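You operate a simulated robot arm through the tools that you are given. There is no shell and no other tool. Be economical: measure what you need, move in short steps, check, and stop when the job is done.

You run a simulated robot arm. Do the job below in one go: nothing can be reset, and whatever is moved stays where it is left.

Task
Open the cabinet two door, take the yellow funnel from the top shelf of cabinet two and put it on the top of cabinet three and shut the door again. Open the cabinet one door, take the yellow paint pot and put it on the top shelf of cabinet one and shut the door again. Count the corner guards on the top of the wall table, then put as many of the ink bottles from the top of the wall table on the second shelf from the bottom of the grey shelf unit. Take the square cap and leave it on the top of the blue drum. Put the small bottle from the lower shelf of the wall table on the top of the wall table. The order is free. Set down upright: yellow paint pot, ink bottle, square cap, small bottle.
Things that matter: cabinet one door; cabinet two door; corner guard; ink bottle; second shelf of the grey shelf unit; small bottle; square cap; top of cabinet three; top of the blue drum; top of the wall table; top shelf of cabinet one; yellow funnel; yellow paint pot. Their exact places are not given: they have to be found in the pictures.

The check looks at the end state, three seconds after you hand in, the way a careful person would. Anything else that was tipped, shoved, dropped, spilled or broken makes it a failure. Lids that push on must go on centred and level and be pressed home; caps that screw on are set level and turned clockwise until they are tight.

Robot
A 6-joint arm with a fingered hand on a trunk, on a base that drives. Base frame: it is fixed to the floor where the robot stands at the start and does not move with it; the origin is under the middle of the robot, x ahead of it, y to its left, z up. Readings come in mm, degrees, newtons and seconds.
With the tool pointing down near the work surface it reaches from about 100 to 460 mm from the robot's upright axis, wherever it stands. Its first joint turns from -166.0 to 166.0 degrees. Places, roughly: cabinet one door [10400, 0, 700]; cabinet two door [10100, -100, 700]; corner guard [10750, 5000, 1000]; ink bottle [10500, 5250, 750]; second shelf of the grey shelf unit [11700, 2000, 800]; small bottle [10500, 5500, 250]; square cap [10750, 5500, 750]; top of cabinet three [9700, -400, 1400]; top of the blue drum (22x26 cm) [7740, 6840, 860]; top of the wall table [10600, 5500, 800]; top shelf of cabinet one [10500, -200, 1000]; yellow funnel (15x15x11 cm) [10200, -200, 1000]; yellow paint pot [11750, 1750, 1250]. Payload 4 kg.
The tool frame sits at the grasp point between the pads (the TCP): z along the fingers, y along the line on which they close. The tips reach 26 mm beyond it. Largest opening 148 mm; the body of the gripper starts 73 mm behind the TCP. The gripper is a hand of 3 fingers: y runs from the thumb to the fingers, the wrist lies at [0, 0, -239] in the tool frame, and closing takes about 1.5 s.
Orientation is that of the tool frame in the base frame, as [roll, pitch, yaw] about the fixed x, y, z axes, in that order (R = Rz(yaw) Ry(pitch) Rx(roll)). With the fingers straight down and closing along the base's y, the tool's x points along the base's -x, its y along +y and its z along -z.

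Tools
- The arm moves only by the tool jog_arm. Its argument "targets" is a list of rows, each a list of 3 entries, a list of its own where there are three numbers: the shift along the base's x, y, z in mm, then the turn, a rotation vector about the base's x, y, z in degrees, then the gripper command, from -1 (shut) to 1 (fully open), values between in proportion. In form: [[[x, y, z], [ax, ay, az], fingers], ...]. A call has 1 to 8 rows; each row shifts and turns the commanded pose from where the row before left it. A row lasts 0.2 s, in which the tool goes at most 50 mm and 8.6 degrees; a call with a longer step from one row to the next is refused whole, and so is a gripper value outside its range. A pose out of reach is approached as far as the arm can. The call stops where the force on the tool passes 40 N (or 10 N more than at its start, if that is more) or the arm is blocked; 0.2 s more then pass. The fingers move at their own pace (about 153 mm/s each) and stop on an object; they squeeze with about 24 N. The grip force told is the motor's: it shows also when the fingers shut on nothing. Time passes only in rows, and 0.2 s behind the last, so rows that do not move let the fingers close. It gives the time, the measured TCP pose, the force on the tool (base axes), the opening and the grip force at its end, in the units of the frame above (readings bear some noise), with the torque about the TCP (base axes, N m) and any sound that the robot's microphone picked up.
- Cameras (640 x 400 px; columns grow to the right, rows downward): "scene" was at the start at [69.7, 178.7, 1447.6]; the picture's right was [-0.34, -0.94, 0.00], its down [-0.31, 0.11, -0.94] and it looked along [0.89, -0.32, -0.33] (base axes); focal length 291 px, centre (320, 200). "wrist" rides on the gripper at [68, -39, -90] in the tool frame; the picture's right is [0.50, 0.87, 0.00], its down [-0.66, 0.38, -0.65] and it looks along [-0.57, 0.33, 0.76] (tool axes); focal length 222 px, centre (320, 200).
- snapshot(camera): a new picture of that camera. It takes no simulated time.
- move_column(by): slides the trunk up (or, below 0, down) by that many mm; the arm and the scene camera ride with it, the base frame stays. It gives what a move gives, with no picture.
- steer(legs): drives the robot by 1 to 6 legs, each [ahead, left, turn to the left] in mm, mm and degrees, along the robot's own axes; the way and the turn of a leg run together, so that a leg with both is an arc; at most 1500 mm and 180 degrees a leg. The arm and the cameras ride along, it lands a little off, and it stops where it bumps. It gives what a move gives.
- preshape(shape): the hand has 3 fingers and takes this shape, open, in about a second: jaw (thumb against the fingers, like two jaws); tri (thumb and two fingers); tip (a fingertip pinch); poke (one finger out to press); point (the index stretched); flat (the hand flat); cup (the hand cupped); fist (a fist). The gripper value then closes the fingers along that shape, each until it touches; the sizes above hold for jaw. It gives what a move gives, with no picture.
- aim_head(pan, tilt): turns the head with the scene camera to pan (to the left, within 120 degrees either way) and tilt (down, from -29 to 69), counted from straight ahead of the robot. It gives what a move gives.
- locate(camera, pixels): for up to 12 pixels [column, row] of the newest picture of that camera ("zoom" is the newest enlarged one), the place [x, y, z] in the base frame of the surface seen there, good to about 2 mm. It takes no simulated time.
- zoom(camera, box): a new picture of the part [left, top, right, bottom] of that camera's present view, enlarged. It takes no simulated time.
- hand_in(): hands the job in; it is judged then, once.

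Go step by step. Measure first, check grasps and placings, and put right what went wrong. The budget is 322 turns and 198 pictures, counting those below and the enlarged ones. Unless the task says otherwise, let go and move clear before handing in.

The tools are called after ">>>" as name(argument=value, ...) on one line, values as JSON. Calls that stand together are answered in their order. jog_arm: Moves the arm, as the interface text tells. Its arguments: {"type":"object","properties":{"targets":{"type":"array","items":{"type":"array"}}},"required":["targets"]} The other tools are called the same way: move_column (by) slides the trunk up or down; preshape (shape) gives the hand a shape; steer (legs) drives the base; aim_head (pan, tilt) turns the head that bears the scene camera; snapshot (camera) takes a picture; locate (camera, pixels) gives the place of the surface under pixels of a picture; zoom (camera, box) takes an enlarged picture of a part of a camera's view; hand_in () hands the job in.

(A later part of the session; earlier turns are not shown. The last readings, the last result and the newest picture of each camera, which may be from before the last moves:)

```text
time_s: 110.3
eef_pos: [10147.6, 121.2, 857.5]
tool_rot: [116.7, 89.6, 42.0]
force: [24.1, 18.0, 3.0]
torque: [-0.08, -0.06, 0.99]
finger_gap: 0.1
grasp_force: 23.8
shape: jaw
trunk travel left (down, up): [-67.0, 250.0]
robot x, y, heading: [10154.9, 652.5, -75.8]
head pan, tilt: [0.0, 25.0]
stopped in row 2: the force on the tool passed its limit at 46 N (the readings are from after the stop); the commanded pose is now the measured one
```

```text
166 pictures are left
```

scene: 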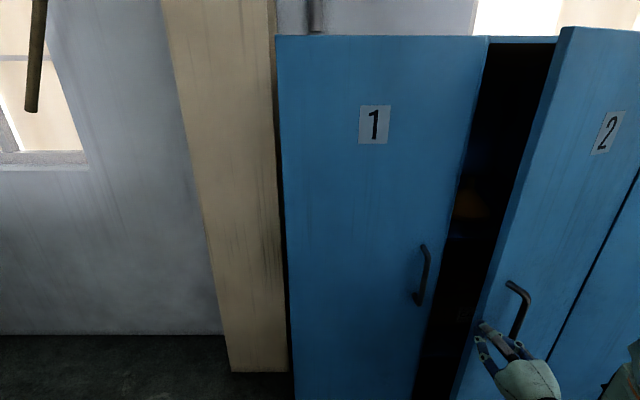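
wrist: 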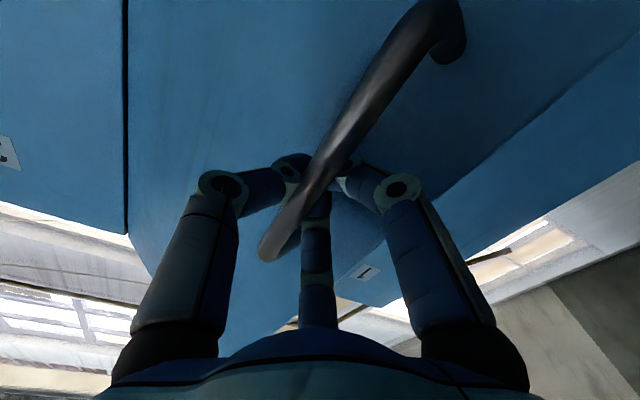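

The arm could not fold back far enough and nudged the door partly shut (~20°); no harm done. I measure the bar and regrip it.

>>> locate(camera="scene", pixels=[[525, 300], [520, 318], [515, 335], [500, 290], [480, 300], [483, 325], [500, 345]])

>>> steer(legs=[[-200, 0, 0]])

>>> snapshot(camera="scene")

```text
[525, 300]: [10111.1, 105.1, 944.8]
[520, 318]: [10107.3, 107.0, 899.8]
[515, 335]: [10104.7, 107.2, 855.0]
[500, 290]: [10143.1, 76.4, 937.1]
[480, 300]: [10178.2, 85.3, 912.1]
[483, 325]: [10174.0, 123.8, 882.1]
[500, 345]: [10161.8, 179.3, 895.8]
```

```text
time_s: 111.9
eef_pos: [10093.6, 313.4, 856.9]
tool_rot: [113.4, 89.5, 38.3]
force: [0.3, 0.5, -0.1]
torque: [-0.02, 0.04, 0.0]
finger_gap: 0.0
grasp_force: 24.5
shape: jaw
trunk travel left (down, up): [-67.0, 250.0]
robot x, y, heading: [10105.9, 847.3, -76.1]
head pan, tilt: [0.0, 25.0]
```

```text
165 pictures are left
```

scene: 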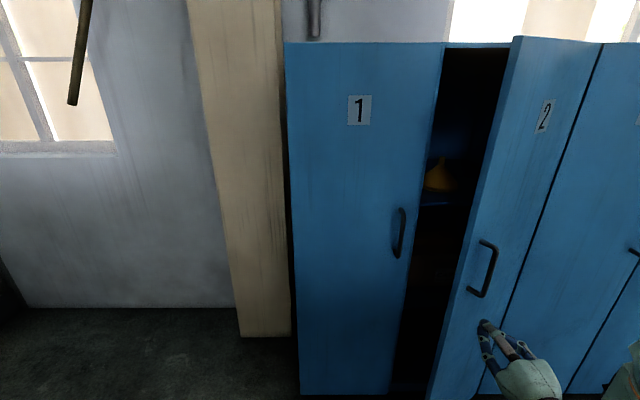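

The bar's centre is near (10109,101,900). I align the hand, drive up 125 mm and finish with the arm.

>>> jog_arm(targets=[[[-17.5, -4.3, 17], [0, 0, 0], -0.2], [[-17.5, -4.3, 17], [0, 0, 0], -0.2], [[0, 0, 0], [0, 0, 0], -0.2]])

>>> steer(legs=[[125, 0, 0]])

>>> snapshot(camera="wrist")

```text
time_s: 112.7
eef_pos: [10056.1, 304.7, 891.0]
tool_rot: [117.3, 89.6, 42.2]
force: [0.8, -1.2, -0.2]
torque: [0.0, 0.0, -0.02]
finger_gap: 58.9
grasp_force: 0.1
shape: jaw
trunk travel left (down, up): [-67.0, 250.0]
robot x, y, heading: [10105.5, 840.4, -76.0]
head pan, tilt: [0.0, 25.0]
```

```text
time_s: 114.0
eef_pos: [10088.0, 179.6, 891.1]
tool_rot: [118.7, 89.6, 43.6]
force: [0.0, -0.5, -0.1]
torque: [0.02, -0.01, -0.02]
finger_gap: 59.1
grasp_force: 0.1
shape: jaw
trunk travel left (down, up): [-67.0, 250.0]
robot x, y, heading: [10138.0, 723.5, -75.9]
head pan, tilt: [0.0, 25.0]
```

```text
164 pictures are left
```

wrist: 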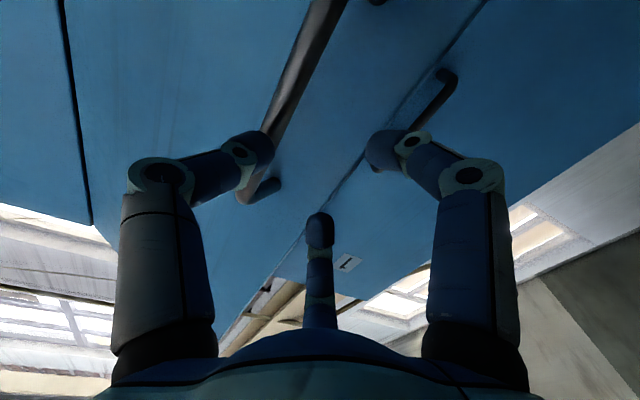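

The bar looks ~35 mm to the right of where I reckoned; I re-measure it.

>>> zoom(camera="scene", box=[400, 200, 640, 400])

```text
2.00 times, centred on (520, 300) of scene
```

zoom: 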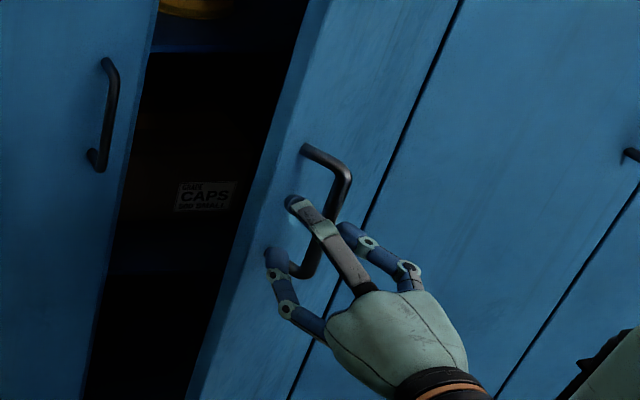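

>>> locate(camera="zoom", pixels=[[345, 190], [337, 215], [320, 260], [350, 232], [298, 205], [272, 258]])

```text
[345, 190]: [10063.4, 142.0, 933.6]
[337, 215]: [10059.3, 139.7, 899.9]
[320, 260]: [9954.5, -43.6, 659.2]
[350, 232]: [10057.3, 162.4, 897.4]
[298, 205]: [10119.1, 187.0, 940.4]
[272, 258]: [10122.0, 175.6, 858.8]
```

The door had swung a little: bar now at (10060,137). I shift right 38 mm, move in and close.

>>> jog_arm(targets=[[[-3.6, 14.6, 0], [0, 0, 0], -0.1], [[-18.5, -4.5, 0], [0, 0, 0], -0.1], [[-18.5, -4.5, 0], [0, 0, 0], -0.1], [[5.8, -23.3, 0], [0, 0, 0], -0.1], [[5.8, -23.3, 0], [0, 0, 0], -0.1], [[0, 0, 0], [0, 0, 0], -1], [[0, 0, 0], [0, 0, 0], -1], [[0, 0, 0], [0, 0, 0], -1]])

>>> jog_arm(targets=[[[0, 0, 0], [0, 0, 0], -1], [[0, 0, 0], [0, 0, 0], -1]])

>>> snapshot(camera="wrist")

```text
time_s: 115.8
eef_pos: [10058.3, 139.4, 888.9]
tool_rot: [114.5, 89.6, 39.4]
force: [-7.9, -11.0, 0.9]
torque: [0.01, 0.0, -0.08]
finger_gap: 2.5
grasp_force: 24.0
shape: jaw
trunk travel left (down, up): [-67.0, 250.0]
robot x, y, heading: [10136.5, 721.4, -75.9]
head pan, tilt: [0.0, 25.0]
```

```text
time_s: 116.4
eef_pos: [10057.8, 139.5, 888.9]
tool_rot: [114.4, 89.4, 39.4]
force: [-10.1, -13.5, 1.5]
torque: [-0.01, 0.05, -0.16]
finger_gap: 2.4
grasp_force: 24.5
shape: jaw
trunk travel left (down, up): [-67.0, 250.0]
robot x, y, heading: [10134.6, 716.9, -75.9]
head pan, tilt: [0.0, 25.0]
```

```text
162 pictures are left
```

wrist: 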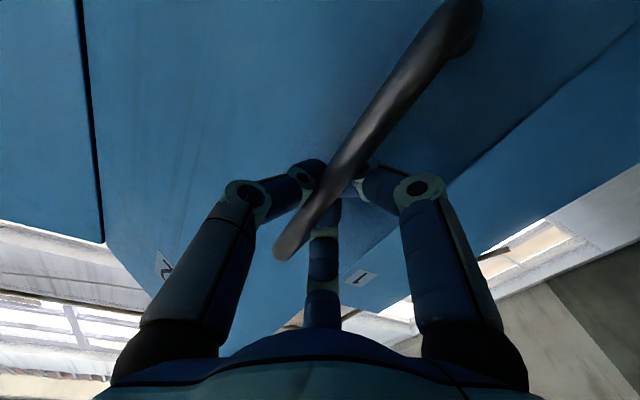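

Hooked again. I pull the door wider by driving the base along the arc in two short legs.

>>> steer(legs=[[-57, -64, 0], [-47, -106, 0]])

>>> snapshot(camera="scene")

```text
time_s: 118.8
eef_pos: [9870.2, 195.3, 889.0]
tool_rot: [120.2, 89.5, 45.2]
force: [0.3, -21.7, 2.0]
torque: [0.01, 0.02, 0.01]
finger_gap: 1.2
grasp_force: 23.7
shape: jaw
trunk travel left (down, up): [-67.0, 250.0]
robot x, y, heading: [9946.7, 776.1, -75.7]
head pan, tilt: [0.0, 25.0]
```

```text
161 pictures are left
```

scene: 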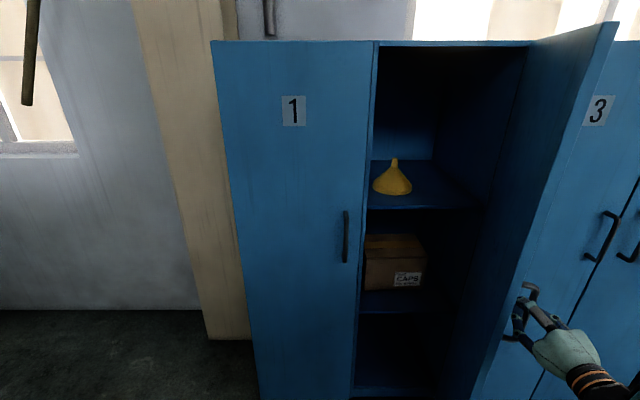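

Door is open ~68° and the cone-shaped funnel stands clear at (393,178). I let go and back off.

>>> jog_arm(targets=[[[0, 0, 0], [0, 0, 0], -0.5], [[0, 0, 0], [0, 0, 0], -0.5], [[0, 0, 0], [0, 0, 0], -0.5]])

>>> steer(legs=[[-200, 0, 0]])

>>> snapshot(camera="scene")

>>> zoom(camera="scene", box=[330, 40, 560, 240])

```text
time_s: 119.6
eef_pos: [9868.8, 197.1, 890.3]
tool_rot: [109.8, 89.5, 34.9]
force: [0.7, 0.1, -0.6]
torque: [0.03, -0.01, 0.0]
finger_gap: 36.7
grasp_force: 0.0
shape: jaw
trunk travel left (down, up): [-67.0, 250.0]
robot x, y, heading: [9945.3, 780.4, -75.7]
head pan, tilt: [0.0, 25.0]
```

```text
time_s: 121.2
eef_pos: [9819.9, 389.1, 890.3]
tool_rot: [106.7, 89.6, 31.7]
force: [-0.3, 0.5, 0.3]
torque: [-0.03, -0.02, -0.01]
finger_gap: 36.9
grasp_force: 0.2
shape: jaw
trunk travel left (down, up): [-67.0, 250.0]
robot x, y, heading: [9897.8, 970.3, -75.8]
head pan, tilt: [0.0, 25.0]
```

```text
160 pictures are left
```

scene: 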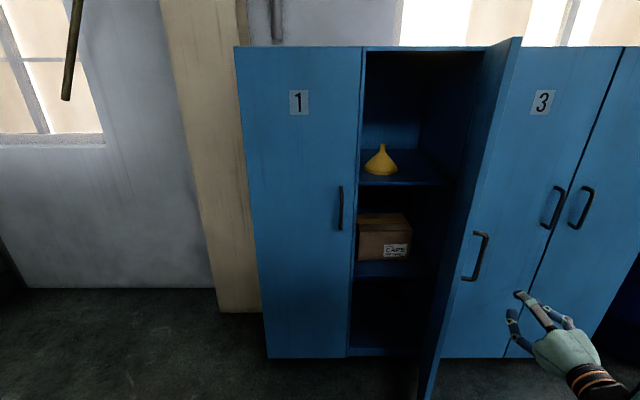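

```text
2.00 times, centred on (445, 140) of scene
```

zoom: 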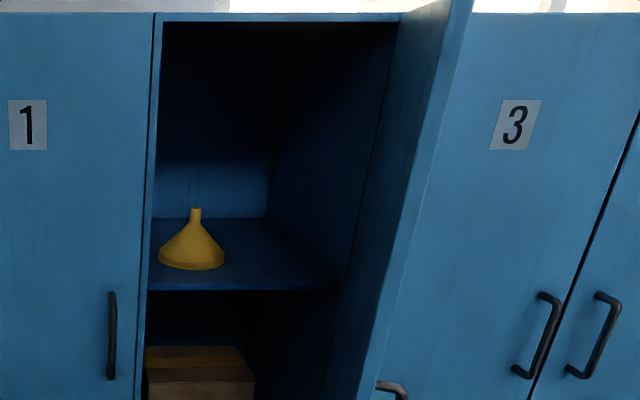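

>>> locate(camera="zoom", pixels=[[194, 212], [194, 230], [194, 266], [162, 252], [224, 258], [160, 262], [290, 285], [205, 288], [152, 200], [275, 150], [430, 200], [280, 30]])

```text
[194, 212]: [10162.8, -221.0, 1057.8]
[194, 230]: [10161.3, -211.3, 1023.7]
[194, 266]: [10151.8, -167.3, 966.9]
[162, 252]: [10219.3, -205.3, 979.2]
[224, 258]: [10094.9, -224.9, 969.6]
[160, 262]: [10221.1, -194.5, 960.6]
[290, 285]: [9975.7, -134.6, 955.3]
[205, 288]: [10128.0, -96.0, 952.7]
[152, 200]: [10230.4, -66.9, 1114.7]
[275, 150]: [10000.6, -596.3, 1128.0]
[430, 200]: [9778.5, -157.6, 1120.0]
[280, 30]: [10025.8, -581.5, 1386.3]
```

Funnel: spout axis near (10162,-224), spout z≈1030–1068, shelf z≈957. A fingertip pinch on the spout suits; I shape the hand, raise the trunk 160, and shift the hand left.

>>> preshape(shape="tip")

>>> move_column(by=160)

>>> jog_arm(targets=[[[28, -17, 0], [0, 0, 0], 0.5], [[28, -17, 0], [0, 0, 0], 0.5], [[28, -17, 0], [0, 0, 0], 0.5], [[28, -17, 0], [0, 0, 0], 0.5]])

>>> snapshot(camera="wrist")

>>> snapshot(camera="scene")

```text
time_s: 122.1
eef_pos: [9820.4, 388.7, 889.4]
tool_rot: [109.4, 89.7, 34.4]
force: [0.4, 0.1, 0.0]
torque: [-0.04, 0.03, 0.02]
finger_gap: 147.9
grasp_force: 0.0
shape: tip
trunk travel left (down, up): [-67.0, 250.0]
robot x, y, heading: [9897.0, 969.5, -75.6]
head pan, tilt: [0.0, 25.0]
```

```text
time_s: 124.0
eef_pos: [9819.7, 388.3, 1049.9]
tool_rot: [111.0, 89.5, 36.1]
force: [0.4, 0.3, -0.4]
torque: [0.0, -0.02, 0.01]
finger_gap: 148.1
grasp_force: 0.0
shape: tip
trunk travel left (down, up): [-227.0, 90.0]
robot x, y, heading: [9894.2, 970.3, -75.9]
head pan, tilt: [0.0, 25.0]
```

```text
time_s: 125.0
eef_pos: [9931.5, 320.2, 1049.0]
tool_rot: [110.3, 89.6, 35.2]
force: [-0.7, 0.4, 0.0]
torque: [0.04, -0.04, 0.03]
finger_gap: 111.2
grasp_force: 0.1
shape: tip
trunk travel left (down, up): [-227.0, 90.0]
robot x, y, heading: [9893.7, 970.0, -75.8]
head pan, tilt: [0.0, 25.0]
```

```text
158 pictures are left
```

wrist: 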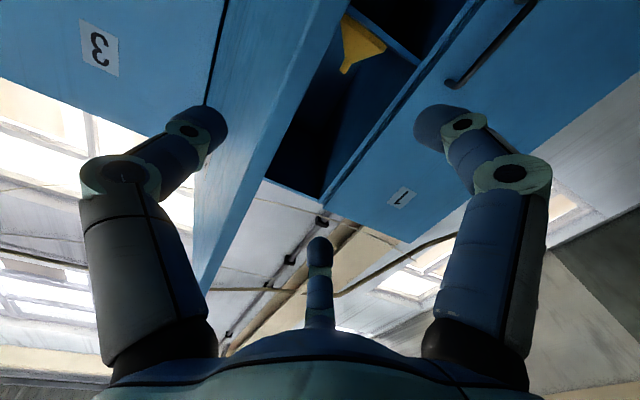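

```text
157 pictures are left
```

scene: 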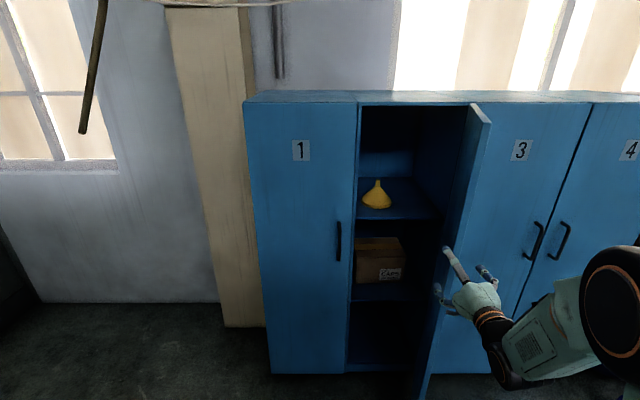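

"Tip" looks like three digits too; I close in free air to see how the tips meet.

>>> jog_arm(targets=[[[0, 0, 0], [0, 0, 0], -0.75], [[0, 0, 0], [0, 0, 0], -0.75], [[0, 0, 0], [0, 0, 0], -0.75]])

>>> zoom(camera="scene", box=[410, 220, 530, 340])

>>> snapshot(camera="wrist")

```text
time_s: 125.8
eef_pos: [9931.6, 320.2, 1049.4]
tool_rot: [109.8, 89.6, 34.7]
force: [0.2, 0.4, 0.4]
torque: [0.02, 0.01, 0.01]
finger_gap: 18.7
grasp_force: 0.1
shape: tip
trunk travel left (down, up): [-227.0, 90.0]
robot x, y, heading: [9898.9, 968.7, -75.8]
head pan, tilt: [0.0, 25.0]
```

```text
3.33 times, centred on (470, 280) of scene
```

zoom: 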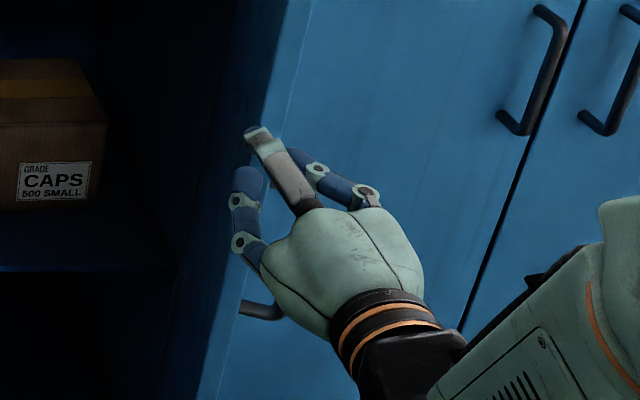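

```text
155 pictures are left
```

wrist: 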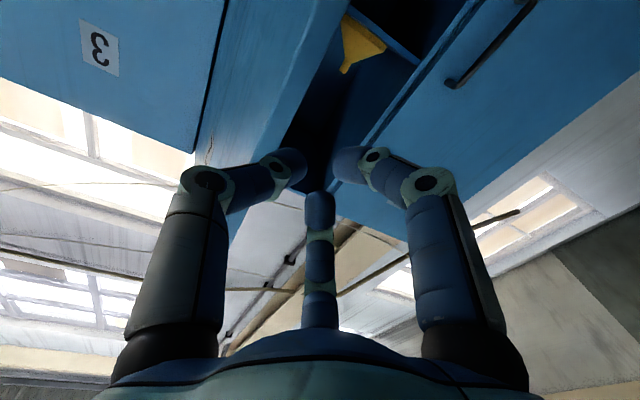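

>>> locate(camera="zoom", pixels=[[256, 132], [247, 178], [295, 160], [240, 245], [365, 195], [300, 200]])

```text
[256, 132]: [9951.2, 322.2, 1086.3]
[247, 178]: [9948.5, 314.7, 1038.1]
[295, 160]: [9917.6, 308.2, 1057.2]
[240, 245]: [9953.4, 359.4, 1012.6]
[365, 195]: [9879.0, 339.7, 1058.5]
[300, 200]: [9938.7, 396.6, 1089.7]
```

Closed tips spread about ±25 mm vertically around the TCP. I look closely at the funnel's spout shape.

>>> zoom(camera="scene", box=[350, 165, 410, 225])

>>> locate(camera="zoom", pixels=[[295, 170], [295, 195], [295, 225], [275, 225], [315, 225], [295, 300], [275, 200], [305, 200]])

```text
6.67 times, centred on (380, 195) of scene
```

zoom: 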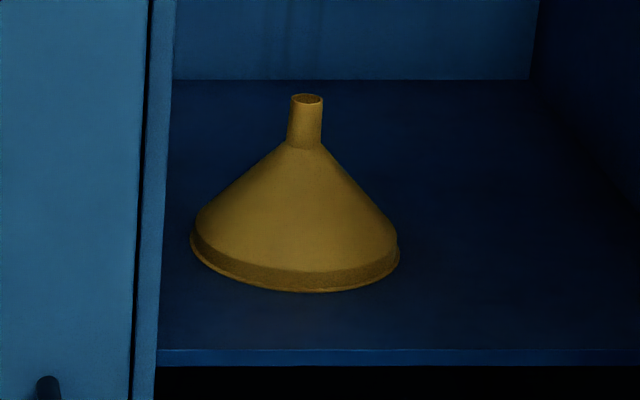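

```text
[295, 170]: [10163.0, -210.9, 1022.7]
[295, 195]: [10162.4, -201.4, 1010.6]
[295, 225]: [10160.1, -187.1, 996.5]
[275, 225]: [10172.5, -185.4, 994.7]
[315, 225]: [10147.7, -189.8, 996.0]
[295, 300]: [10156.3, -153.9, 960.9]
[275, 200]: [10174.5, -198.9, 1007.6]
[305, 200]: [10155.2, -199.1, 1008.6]
```

Spout ≈22 mm wide, z 1030–1068, axis ≈(10159,-222). I open the hand, drive left 87 then ahead 470, and check.

>>> jog_arm(targets=[[[0, 0, 0], [0, 0, 0], 0.35], [[0, 0, 0], [0, 0, 0], 0.35], [[0, 0, 0], [0, 0, 0], 0.35]])

>>> steer(legs=[[0, 87, 0], [460, 0, 0]])

>>> snapshot(camera="wrist")

>>> snapshot(camera="scene")

```text
time_s: 126.5
eef_pos: [9931.0, 320.4, 1050.4]
tool_rot: [109.4, 89.6, 34.4]
force: [-0.4, -0.3, 0.7]
torque: [-0.04, 0.01, -0.01]
finger_gap: 99.5
grasp_force: 0.0
shape: tip
trunk travel left (down, up): [-227.0, 90.0]
robot x, y, heading: [9896.7, 965.6, -75.6]
head pan, tilt: [0.0, 25.0]
```

```text
time_s: 130.3
eef_pos: [10126.3, -102.7, 1049.0]
tool_rot: [112.0, 89.6, 36.7]
force: [-0.2, -0.5, 0.7]
torque: [0.01, 0.02, -0.01]
finger_gap: 99.3
grasp_force: 0.1
shape: tip
trunk travel left (down, up): [-227.0, 90.0]
robot x, y, heading: [10091.6, 547.3, -75.9]
head pan, tilt: [0.0, 25.0]
```

```text
153 pictures are left
```

wrist: 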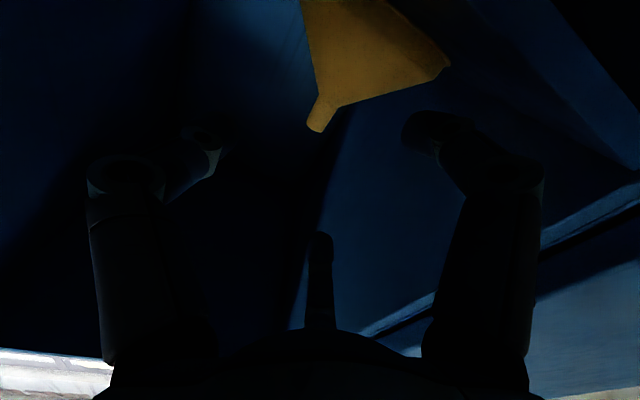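

```text
152 pictures are left
```

scene: 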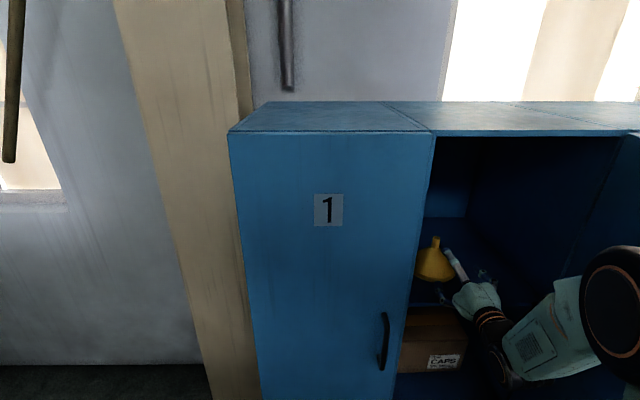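

Aligned; 120 mm to go to the spout. I advance slowly, then check before closing.

>>> jog_arm(targets=[[[8.2, -29.8, 0], [0, 0, 0], 0.35], [[8.2, -29.8, 0], [0, 0, 0], 0.35], [[8.2, -29.8, 0], [0, 0, 0], 0.35], [[8.2, -29.8, 0], [0, 0, 0], 0.35]])

>>> snapshot(camera="wrist")

>>> zoom(camera="scene", box=[390, 200, 510, 320])

```text
time_s: 131.3
eef_pos: [10158.3, -222.5, 1051.4]
tool_rot: [115.6, 89.5, 40.4]
force: [0.8, 0.0, 0.6]
torque: [0.01, -0.01, 0.0]
finger_gap: 99.7
grasp_force: 0.0
shape: tip
trunk travel left (down, up): [-227.0, 90.0]
robot x, y, heading: [10091.2, 549.5, -76.3]
head pan, tilt: [0.0, 25.0]
```

```text
151 pictures are left
```

wrist: 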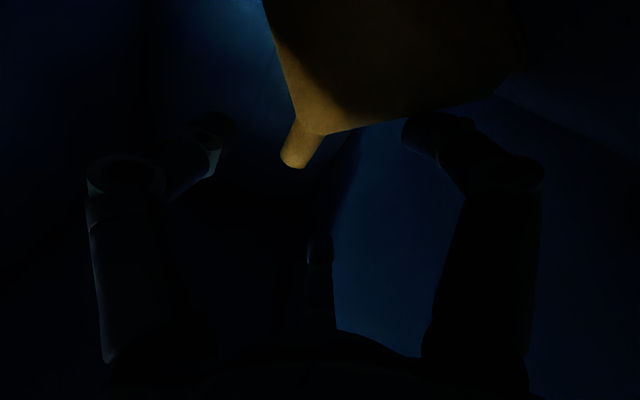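

```text
3.33 times, centred on (450, 260) of scene
```

zoom: 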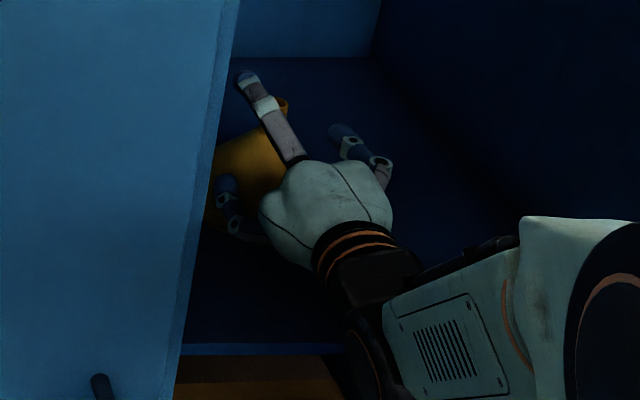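

The wrist view suggests the spout is still some way ahead of the pads; I measure tips and spout directly.

>>> locate(camera="zoom", pixels=[[245, 80], [267, 105], [285, 103], [284, 112], [338, 130], [226, 185], [240, 150]])

>>> locate(camera="wrist", pixels=[[292, 162], [300, 145], [308, 132], [330, 110]])

```text
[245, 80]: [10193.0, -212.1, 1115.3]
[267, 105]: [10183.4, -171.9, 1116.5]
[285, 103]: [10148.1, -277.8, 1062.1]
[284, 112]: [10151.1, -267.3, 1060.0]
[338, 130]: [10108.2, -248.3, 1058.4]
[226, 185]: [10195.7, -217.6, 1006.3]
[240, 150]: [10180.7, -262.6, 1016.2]
```

```text
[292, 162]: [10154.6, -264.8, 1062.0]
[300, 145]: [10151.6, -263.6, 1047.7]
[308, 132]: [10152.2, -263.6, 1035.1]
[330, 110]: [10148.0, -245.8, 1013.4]
```

The lower finger nudged the funnel ~50 mm back (still upright): spout axis now ≈(10148,-273). I open fully, shift right 22, advance 47 mm and check.

>>> jog_arm(targets=[[[0, 0, 0], [0, 0, 0], 1], [[0, 0, 0], [0, 0, 0], 1], [[-21, -5, -2], [0, 0, 0], 1], [[4, -16, -1], [0, 0, 0], 1], [[4, -15, -1], [0, 0, 0], 1], [[4, -15, 0], [0, 0, 0], 1]])

>>> snapshot(camera="wrist")

>>> locate(camera="wrist", pixels=[[292, 162], [300, 145], [320, 200], [310, 180], [300, 190], [280, 200]])

```text
time_s: 132.7
eef_pos: [10149.8, -269.7, 1049.9]
tool_rot: [54.8, 89.6, -20.3]
force: [-0.7, 7.3, 21.5]
torque: [2.55, 1.53, -0.44]
finger_gap: 147.8
grasp_force: 0.0
shape: tip
trunk travel left (down, up): [-227.0, 90.0]
robot x, y, heading: [10091.8, 546.4, -76.1]
head pan, tilt: [0.0, 25.0]
```

```text
149 pictures are left
```

wrist: 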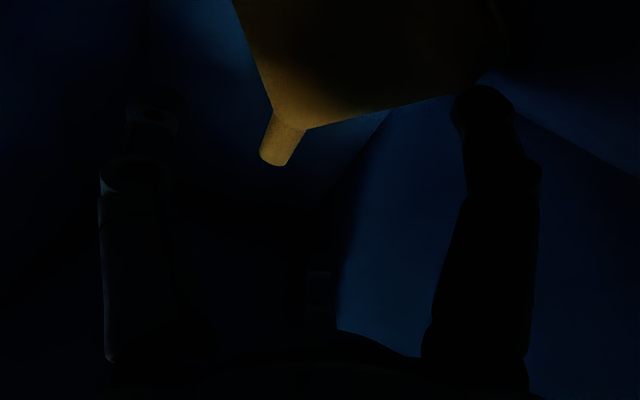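

```text
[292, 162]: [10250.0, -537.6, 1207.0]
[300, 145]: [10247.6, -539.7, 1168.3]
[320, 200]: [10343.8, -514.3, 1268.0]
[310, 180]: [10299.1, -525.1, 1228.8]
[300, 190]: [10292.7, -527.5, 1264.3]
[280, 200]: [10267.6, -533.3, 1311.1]
```

The camera housing under the hand is rubbing the shelf and pushing the funnel's rim. I back out and roll the hand 180° so the camera rides on top.

>>> jog_arm(targets=[[[0, 0, 10], [0, 0, 0], 1], [[0, 0, 5], [0, 0, 0], 1]])

>>> steer(legs=[[-380, 0, 0]])

>>> jog_arm(targets=[[[0, 0, 0], [2.04, -8.25, 0], 1], [[0, 0, 0], [2.04, -8.25, 0], 1], [[0, 0, 0], [2.04, -8.25, 0], 1], [[0, 0, 0], [2.04, -8.25, 0], 1], [[0, 0, 0], [2.04, -8.25, 0], 1], [[0, 0, 0], [2.04, -8.25, 0], 1], [[0, 0, 0], [2.04, -8.25, 0], 1]])

>>> jog_arm(targets=[[[0, 0, 0], [2.04, -8.25, 0], 1], [[0, 0, 0], [2.04, -8.25, 0], 1], [[0, 0, 0], [2.04, -8.25, 0], 1], [[0, 0, 0], [2.04, -8.25, 0], 1], [[0, 0, 0], [2.04, -8.25, 0], 1], [[0, 0, 0], [2.04, -8.25, 0], 1], [[0, 0, 0], [2.04, -8.25, 0], 1]])

>>> snapshot(camera="scene")

```text
time_s: 133.3
eef_pos: [10148.2, -272.8, 1059.5]
tool_rot: [119.6, 89.5, 44.3]
force: [0.0, -0.3, -0.3]
torque: [0.01, 0.03, -0.01]
finger_gap: 148.0
grasp_force: 0.2
shape: tip
trunk travel left (down, up): [-227.0, 90.0]
robot x, y, heading: [10095.2, 543.8, -76.0]
head pan, tilt: [0.0, 25.0]
```

```text
time_s: 135.7
eef_pos: [10062.1, 92.1, 1061.5]
tool_rot: [106.4, 89.6, 31.6]
force: [0.2, 0.6, -0.2]
torque: [0.02, -0.01, 0.02]
finger_gap: 148.0
grasp_force: 0.1
shape: tip
trunk travel left (down, up): [-227.0, 90.0]
robot x, y, heading: [10000.0, 909.8, -75.8]
head pan, tilt: [0.0, 25.0]
```

```text
time_s: 137.3
eef_pos: [10062.0, 91.4, 1059.4]
tool_rot: [88.8, 30.1, 14.1]
force: [-0.1, -1.3, 0.0]
torque: [-0.03, -0.05, 0.0]
finger_gap: 147.7
grasp_force: 0.0
shape: tip
trunk travel left (down, up): [-227.0, 90.0]
robot x, y, heading: [10003.1, 909.6, -75.8]
head pan, tilt: [0.0, 25.0]
```

```text
time_s: 138.9
eef_pos: [10061.1, 90.8, 1060.0]
tool_rot: [88.6, -29.5, 14.1]
force: [-0.1, -0.2, 0.3]
torque: [0.03, -0.02, 0.0]
finger_gap: 148.0
grasp_force: 0.0
shape: tip
trunk travel left (down, up): [-227.0, 90.0]
robot x, y, heading: [10005.4, 911.6, -75.8]
head pan, tilt: [0.0, 25.0]
```

```text
148 pictures are left
```

scene: 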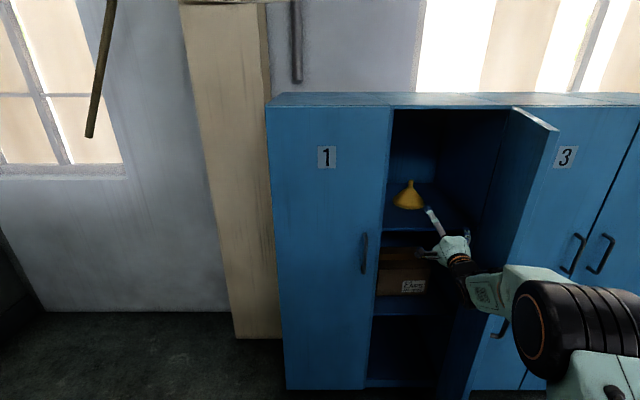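

The roll works (pitch -29.5 of -90). I finish it and re-measure the funnel.

>>> jog_arm(targets=[[[0, 0, 0], [2.04, -8.25, 0], 1], [[0, 0, 0], [2.04, -8.25, 0], 1], [[0, 0, 0], [2.04, -8.25, 0], 1], [[0, 0, 0], [2.04, -8.25, 0], 1], [[0, 0, 0], [2.04, -8.25, 0], 1], [[0, 0, 0], [2.04, -8.25, 0], 1], [[0, 0, 0], [2.04, -8.25, 0], 1]])

>>> zoom(camera="scene", box=[370, 160, 470, 260])

>>> snapshot(camera="wrist")

```text
time_s: 140.5
eef_pos: [10061.7, 90.8, 1060.0]
tool_rot: [79.1, -89.0, 23.4]
force: [-0.1, 0.7, -0.6]
torque: [-0.03, -0.03, 0.01]
finger_gap: 147.9
grasp_force: 0.1
shape: tip
trunk travel left (down, up): [-227.0, 90.0]
robot x, y, heading: [10002.9, 908.0, -75.7]
head pan, tilt: [0.0, 25.0]
```

```text
4.00 times, centred on (420, 210) of scene
```

zoom: 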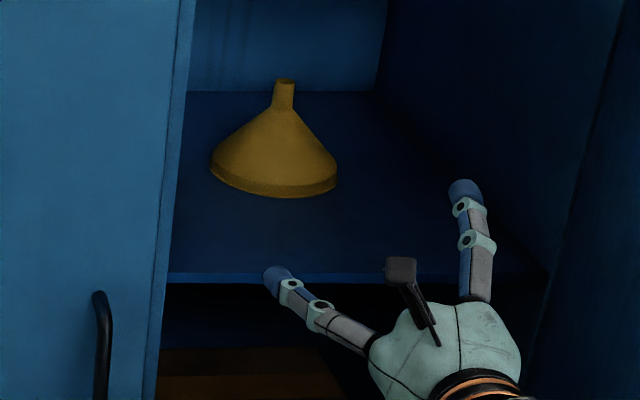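

```text
146 pictures are left
```

wrist: 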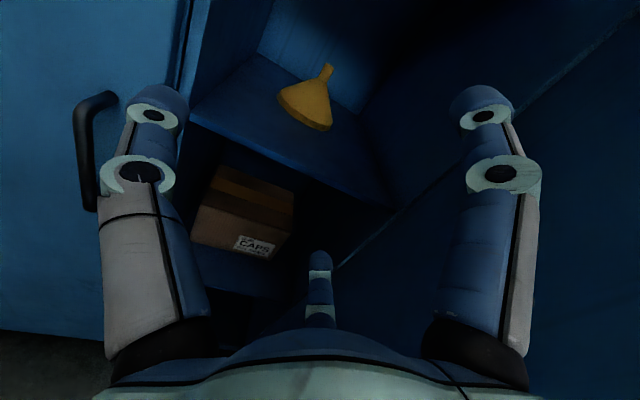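

>>> locate(camera="zoom", pixels=[[284, 88], [283, 100], [283, 108], [275, 192], [212, 158], [336, 175]])

>>> locate(camera="wrist", pixels=[[326, 72], [322, 80], [300, 100], [325, 128]])

```text
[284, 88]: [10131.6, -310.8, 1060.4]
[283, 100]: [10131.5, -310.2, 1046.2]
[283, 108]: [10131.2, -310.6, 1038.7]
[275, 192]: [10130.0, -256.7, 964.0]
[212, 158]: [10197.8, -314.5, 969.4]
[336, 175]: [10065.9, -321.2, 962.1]
```

```text
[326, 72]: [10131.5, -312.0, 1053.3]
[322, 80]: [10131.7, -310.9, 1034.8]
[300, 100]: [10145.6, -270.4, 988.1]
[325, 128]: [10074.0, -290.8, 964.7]
```

Spout axis ≈(10133,-322). I drive 33 right and 330 ahead, lower 13 mm, then check.

>>> steer(legs=[[150, 0, 0], [180, -33, 0]])

>>> jog_arm(targets=[[[0, 0, -12], [0, 0, 0], 1], [[0, 0, 0], [0, 0, 0], 1]])

>>> snapshot(camera="wrist")

```text
time_s: 143.0
eef_pos: [10110.1, -233.5, 1060.9]
tool_rot: [82.8, -88.8, 19.6]
force: [-0.2, -0.6, 0.6]
torque: [0.0, 0.0, -0.01]
finger_gap: 148.0
grasp_force: 0.0
shape: tip
trunk travel left (down, up): [-227.0, 90.0]
robot x, y, heading: [10048.9, 585.4, -75.6]
head pan, tilt: [0.0, 25.0]
```

```text
time_s: 143.6
eef_pos: [10110.1, -231.3, 1049.2]
tool_rot: [79.8, -88.9, 22.8]
force: [-0.3, -0.3, -0.1]
torque: [0.0, -0.01, -0.03]
finger_gap: 147.8
grasp_force: 0.0
shape: tip
trunk travel left (down, up): [-227.0, 90.0]
robot x, y, heading: [10050.4, 587.6, -75.4]
head pan, tilt: [0.0, 25.0]
```

```text
145 pictures are left
```

wrist: 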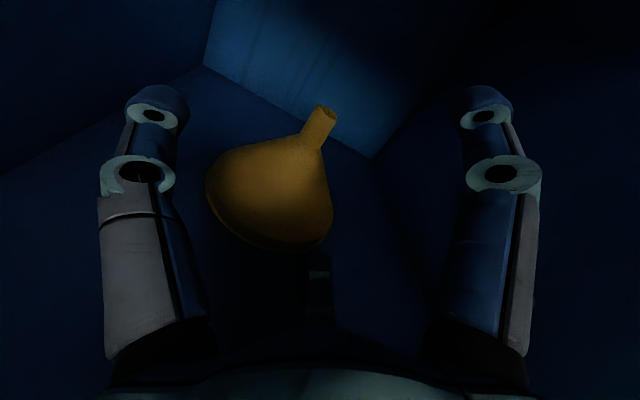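

The third digit points down toward the cone's flank. I roll the hand back 30° so one digit is straight up and two sit just below level, then check.

>>> jog_arm(targets=[[[0, 0, 1], [-1.9, 7.26, 0], 1], [[0, 0, 1], [-1.9, 7.26, 0], 1], [[0, 0, 1], [-1.9, 7.26, 0], 1], [[0, 0, 0], [-1.9, 7.26, 0], 1]])

>>> jog_arm(targets=[[[5.8, -22.6, 0], [0, 0, 0], 1], [[5.8, -22.6, 0], [0, 0, 0], 1], [[5.8, -22.6, 0], [0, 0, 0], 1]])

>>> snapshot(camera="wrist")

>>> zoom(camera="scene", box=[380, 180, 540, 320])

```text
time_s: 144.6
eef_pos: [10109.8, -230.8, 1050.8]
tool_rot: [87.7, -58.7, 14.8]
force: [0.9, -0.2, 0.2]
torque: [0.01, 0.02, 0.0]
finger_gap: 148.0
grasp_force: 0.2
shape: tip
trunk travel left (down, up): [-227.0, 90.0]
robot x, y, heading: [10049.3, 586.0, -75.4]
head pan, tilt: [0.0, 25.0]
```

```text
time_s: 145.4
eef_pos: [10128.5, -299.5, 1049.8]
tool_rot: [87.7, -58.9, 14.9]
force: [0.0, -0.6, 0.8]
torque: [0.03, 0.0, 0.02]
finger_gap: 147.7
grasp_force: 0.0
shape: tip
trunk travel left (down, up): [-227.0, 90.0]
robot x, y, heading: [10050.2, 590.5, -75.8]
head pan, tilt: [0.0, 25.0]
```

```text
144 pictures are left
```

wrist: 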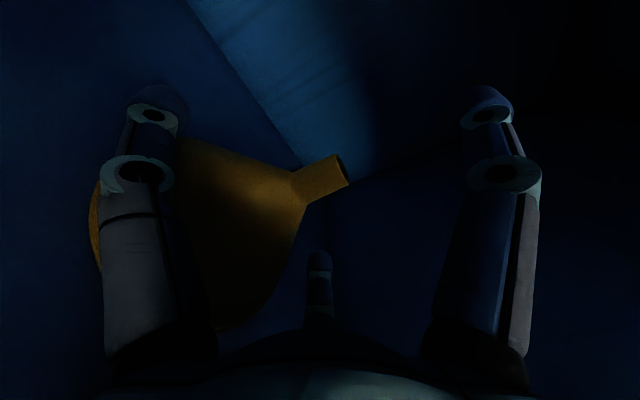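

```text
2.86 times, centred on (460, 250) of scene
```

zoom: 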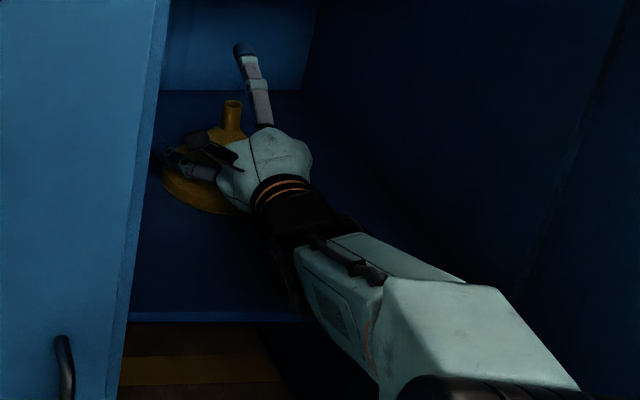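

>>> locate(camera="wrist", pixels=[[315, 180], [330, 172], [305, 190], [160, 95], [490, 95], [320, 262]])

>>> locate(camera="zoom", pixels=[[233, 115], [233, 106], [242, 50], [168, 155]])

```text
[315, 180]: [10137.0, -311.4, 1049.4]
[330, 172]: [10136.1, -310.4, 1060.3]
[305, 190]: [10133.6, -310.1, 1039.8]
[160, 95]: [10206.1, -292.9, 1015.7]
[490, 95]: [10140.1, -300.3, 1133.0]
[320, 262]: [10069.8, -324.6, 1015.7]
```

```text
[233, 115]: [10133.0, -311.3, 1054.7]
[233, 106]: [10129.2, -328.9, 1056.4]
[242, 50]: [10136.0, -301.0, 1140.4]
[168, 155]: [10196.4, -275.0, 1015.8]
```

The funnel has not moved; digits straddle it well. I go the last 22 mm and close.

>>> jog_arm(targets=[[[2.5, -11, 0], [0, 0, 0], 1], [[2, -10, 0], [0, 0, 0], 1], [[0, 0, 0], [0, 0, 0], -1], [[0, 0, 0], [0, 0, 0], -1], [[0, 0, 0], [0, 0, 0], -1], [[0, 0, 0], [0, 0, 0], -1], [[0, 0, 0], [0, 0, 0], -1]])

>>> snapshot(camera="wrist")

```text
time_s: 147.0
eef_pos: [10130.5, -320.0, 1051.6]
tool_rot: [87.6, -58.8, 15.0]
force: [-0.1, -1.1, -0.2]
torque: [0.0, 0.01, 0.02]
finger_gap: 0.3
grasp_force: 24.4
shape: tip
trunk travel left (down, up): [-227.0, 90.0]
robot x, y, heading: [10047.9, 588.3, -75.7]
head pan, tilt: [0.0, 25.0]
```

```text
142 pictures are left
```

wrist: 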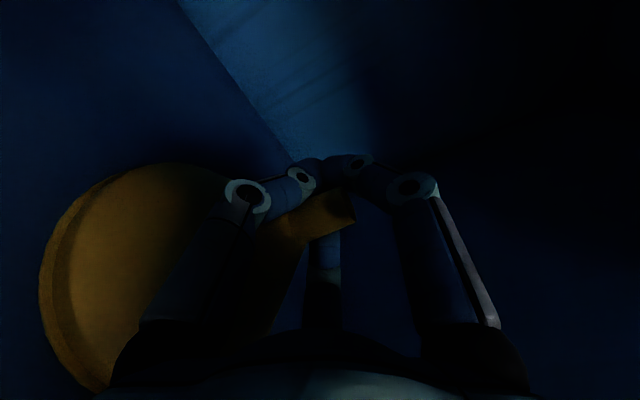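

The tips met beyond the spout (gap 0.3): it is caged, not gripped. I open, step back ~20 mm and close again with the pads on the spout.

>>> jog_arm(targets=[[[0, 0, 0], [0, 0, 0], 0], [[0, 0, 0], [0, 0, 0], 0.2], [[0, 0, 0], [0, 0, 0], 0.2], [[-2.4, 9.6, 0], [0, 0, 0], 0.2], [[-2.4, 9.6, 0], [0, 0, 0], 0.2]])

>>> snapshot(camera="wrist")

>>> locate(camera="wrist", pixels=[[315, 180], [330, 172], [305, 190]])

```text
time_s: 148.2
eef_pos: [10127.4, -301.0, 1050.3]
tool_rot: [87.7, -58.9, 14.9]
force: [0.1, -0.2, 0.5]
torque: [-0.01, -0.02, 0.0]
finger_gap: 88.0
grasp_force: 0.2
shape: tip
trunk travel left (down, up): [-227.0, 90.0]
robot x, y, heading: [10048.5, 587.7, -75.6]
head pan, tilt: [0.0, 25.0]
```

```text
141 pictures are left
```

wrist: 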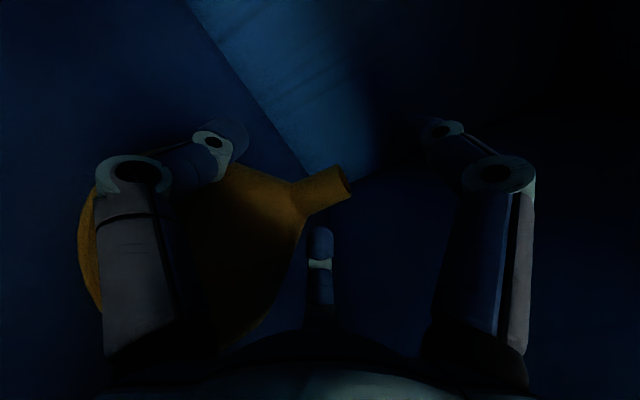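

```text
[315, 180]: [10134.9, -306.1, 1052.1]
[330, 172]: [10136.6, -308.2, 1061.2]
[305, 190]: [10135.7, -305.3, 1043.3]
```

>>> jog_arm(targets=[[[-1.2, 5, 0], [0, 0, 0], 0.2], [[0, 0, 0], [0, 0, 0], -0.6], [[0, 0, 0], [0, 0, 0], -1], [[0, 0, 0], [0, 0, 0], -1], [[0, 0, 0], [0, 0, 0], -1], [[0, 0, 0], [0, 0, 0], -1]])

>>> snapshot(camera="wrist")

```text
time_s: 149.6
eef_pos: [10127.2, -295.3, 1051.6]
tool_rot: [87.6, -58.8, 15.0]
force: [0.2, -0.4, 4.3]
torque: [-0.07, -0.03, 0.01]
finger_gap: 20.2
grasp_force: 23.5
shape: tip
trunk travel left (down, up): [-227.0, 90.0]
robot x, y, heading: [10051.2, 586.4, -75.5]
head pan, tilt: [0.0, 25.0]
```

```text
140 pictures are left
```

wrist: 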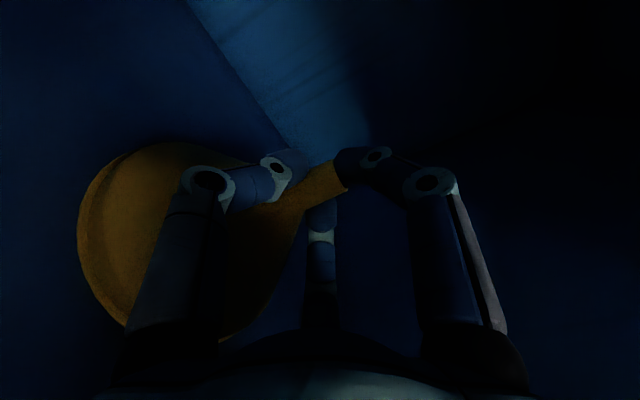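

Gap 20.2 mm with firm grip: the spout is between the pads. I lift 40 mm and check.

>>> jog_arm(targets=[[[0, 0, 10], [0, 0, 0], -1], [[0, 0, 15], [0, 0, 0], -1], [[0, 0, 15], [0, 0, 0], -1]])

>>> snapshot(camera="wrist")

>>> zoom(camera="scene", box=[380, 160, 540, 300])

```text
time_s: 150.4
eef_pos: [10125.2, -295.7, 1091.2]
tool_rot: [87.6, -58.9, 14.9]
force: [0.1, 0.1, -0.3]
torque: [0.0, 0.0, -0.02]
finger_gap: 20.4
grasp_force: 24.3
shape: tip
trunk travel left (down, up): [-227.0, 90.0]
robot x, y, heading: [10047.6, 583.9, -75.6]
head pan, tilt: [0.0, 25.0]
```

```text
139 pictures are left
```

wrist: 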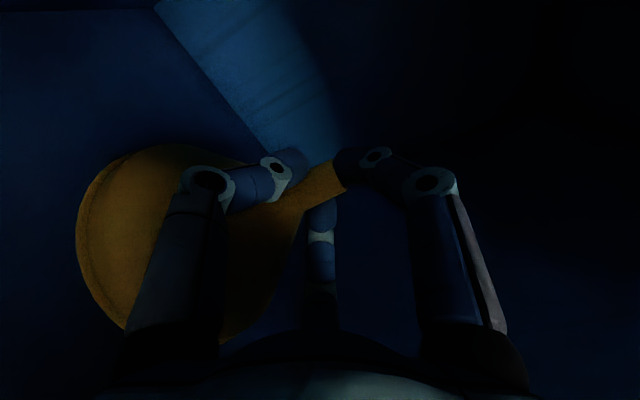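

```text
2.86 times, centred on (460, 230) of scene
```

zoom: 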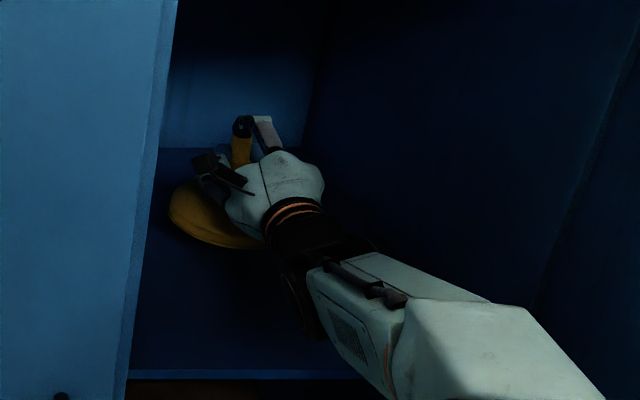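

Funnel held upright. I back out 450 mm, then retract and raise it above the cabinet top.

>>> steer(legs=[[-430, 0, 0]])

>>> move_column(by=90)

>>> jog_arm(targets=[[[-8.6, 33.9, 33], [0, 0, 0], -1], [[-8.6, 33.9, 33], [0, 0, 0], -1], [[-8.6, 33.9, 33], [0, 0, 0], -1], [[-8.6, 33.9, 33], [0, 0, 0], -1], [[-8.6, 33.9, 33], [0, 0, 0], -1], [[-4, 15, 40], [0, 0, 0], -1], [[0, 0, 45], [0, 0, 0], -1], [[0, 0, 45], [0, 0, 0], -1]])

>>> snapshot(camera="scene")

```text
time_s: 153.2
eef_pos: [10027.1, 103.7, 1078.5]
tool_rot: [89.4, -58.8, 13.8]
force: [0.2, 0.7, -0.6]
torque: [-0.02, 0.01, 0.0]
finger_gap: 20.4
grasp_force: 23.6
shape: tip
trunk travel left (down, up): [-227.0, 90.0]
robot x, y, heading: [9939.7, 999.5, -75.5]
head pan, tilt: [0.0, 25.0]
stopped in leg 1: the robot was blocked; the commanded pose is now the measured one
```

```text
time_s: 154.5
eef_pos: [10022.0, 120.8, 1180.6]
tool_rot: [87.8, -58.9, 15.0]
force: [0.3, 1.0, -0.5]
torque: [-0.03, -0.05, 0.03]
finger_gap: 20.3
grasp_force: 23.5
shape: tip
trunk travel left (down, up): [-317.0, 0.0]
robot x, y, heading: [9941.2, 1000.4, -75.0]
head pan, tilt: [0.0, 25.0]
```

```text
time_s: 156.3
eef_pos: [9974.5, 305.9, 1476.4]
tool_rot: [87.6, -59.0, 15.0]
force: [0.6, -0.1, 0.0]
torque: [0.02, 0.01, -0.02]
finger_gap: 20.4
grasp_force: 24.2
shape: tip
trunk travel left (down, up): [-317.0, 0.0]
robot x, y, heading: [9937.8, 1001.6, -75.4]
head pan, tilt: [0.0, 25.0]
```

```text
137 pictures are left
```

scene: 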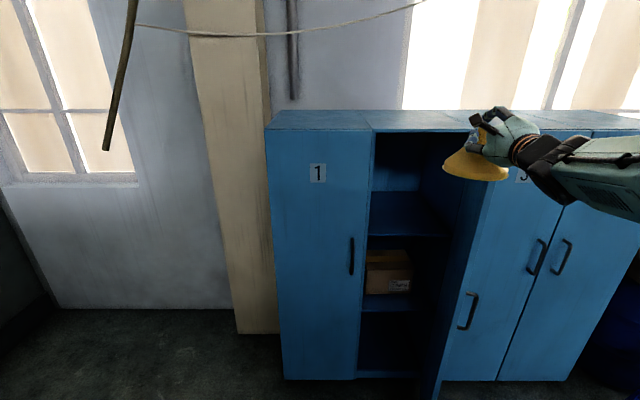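

The base was blocked backing up (something behind at ~1.2 m); fine. I raise the funnel to z≈1540 and bring it to the robot's centre line, then drive right before cabinet three.

>>> jog_arm(targets=[[[34, 9, 16], [0, 0, 0], -1], [[34, 9, 16], [0, 0, 0], -1], [[34, 9, 16], [0, 0, 0], -1], [[34, 9, 16], [0, 0, 0], -1]])

>>> steer(legs=[[40, -540, 0]])

>>> snapshot(camera="scene")

```text
time_s: 157.3
eef_pos: [10112.0, 341.4, 1539.6]
tool_rot: [87.8, -58.8, 15.2]
force: [0.5, -0.1, -0.9]
torque: [0.0, -0.01, -0.03]
finger_gap: 20.1
grasp_force: 23.8
shape: tip
trunk travel left (down, up): [-317.0, 0.0]
robot x, y, heading: [9938.7, 1002.1, -75.4]
head pan, tilt: [0.0, 25.0]
```

```text
time_s: 162.4
eef_pos: [9594.1, 168.8, 1538.4]
tool_rot: [87.8, -58.8, 14.3]
force: [0.3, 1.5, -0.3]
torque: [0.02, 0.0, -0.01]
finger_gap: 20.0
grasp_force: 23.7
shape: tip
trunk travel left (down, up): [-317.0, 0.0]
robot x, y, heading: [9431.8, 832.9, -76.1]
head pan, tilt: [0.0, 25.0]
```

```text
136 pictures are left
```

scene: 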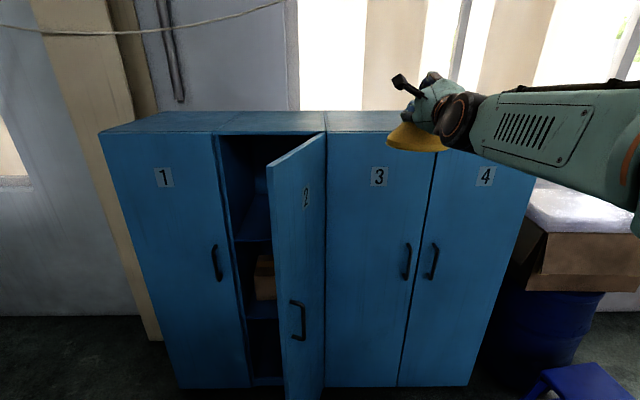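

I measure cabinet three's top and check the funnel's height.

>>> locate(camera="scene", pixels=[[328, 130], [372, 131], [370, 120], [345, 118], [330, 113], [380, 112], [415, 148], [395, 140], [590, 370], [325, 135]])

```text
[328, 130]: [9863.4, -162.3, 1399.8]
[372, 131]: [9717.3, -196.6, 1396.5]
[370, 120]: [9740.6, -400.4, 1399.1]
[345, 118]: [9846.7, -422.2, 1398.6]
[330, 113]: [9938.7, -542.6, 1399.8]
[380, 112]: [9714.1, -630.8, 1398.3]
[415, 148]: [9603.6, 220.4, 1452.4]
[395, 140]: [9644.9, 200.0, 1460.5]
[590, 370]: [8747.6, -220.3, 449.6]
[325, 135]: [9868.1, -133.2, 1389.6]
```

Cabinet top is at z 1399, funnel base ~1447. The goal lies 540 mm straight ahead; I drive 500 and check.

>>> steer(legs=[[520, 0, 0]])

>>> jog_arm(targets=[[[0, 0, -15], [0, 0, 0], -1], [[0, 0, -15], [0, 0, 0], -1], [[0, 0, -10], [0, 0, 0], -1]])

>>> snapshot(camera="scene")

```text
time_s: 165.5
eef_pos: [9723.1, -329.1, 1539.2]
tool_rot: [87.8, -58.8, 14.7]
force: [-0.3, -0.5, 0.0]
torque: [0.0, 0.03, -0.01]
finger_gap: 20.0
grasp_force: 23.7
shape: tip
trunk travel left (down, up): [-317.0, 0.0]
robot x, y, heading: [9560.4, 334.5, -75.5]
head pan, tilt: [0.0, 25.0]
```

```text
time_s: 166.3
eef_pos: [9723.4, -328.6, 1498.0]
tool_rot: [87.7, -58.8, 14.7]
force: [-0.2, 0.2, 0.4]
torque: [0.01, 0.01, -0.01]
finger_gap: 20.1
grasp_force: 24.0
shape: tip
trunk travel left (down, up): [-317.0, 0.0]
robot x, y, heading: [9559.0, 336.0, -75.6]
head pan, tilt: [0.0, 25.0]
```

```text
135 pictures are left
```

scene: 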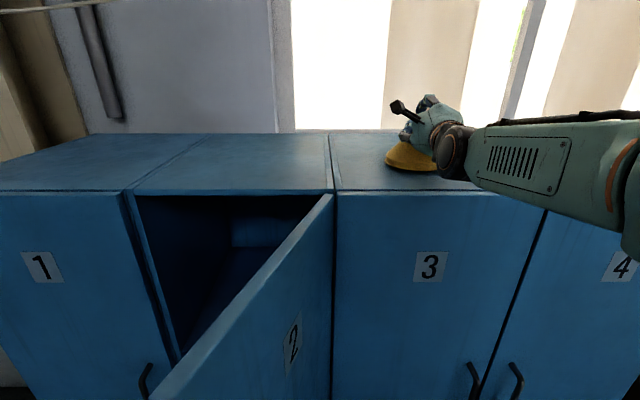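

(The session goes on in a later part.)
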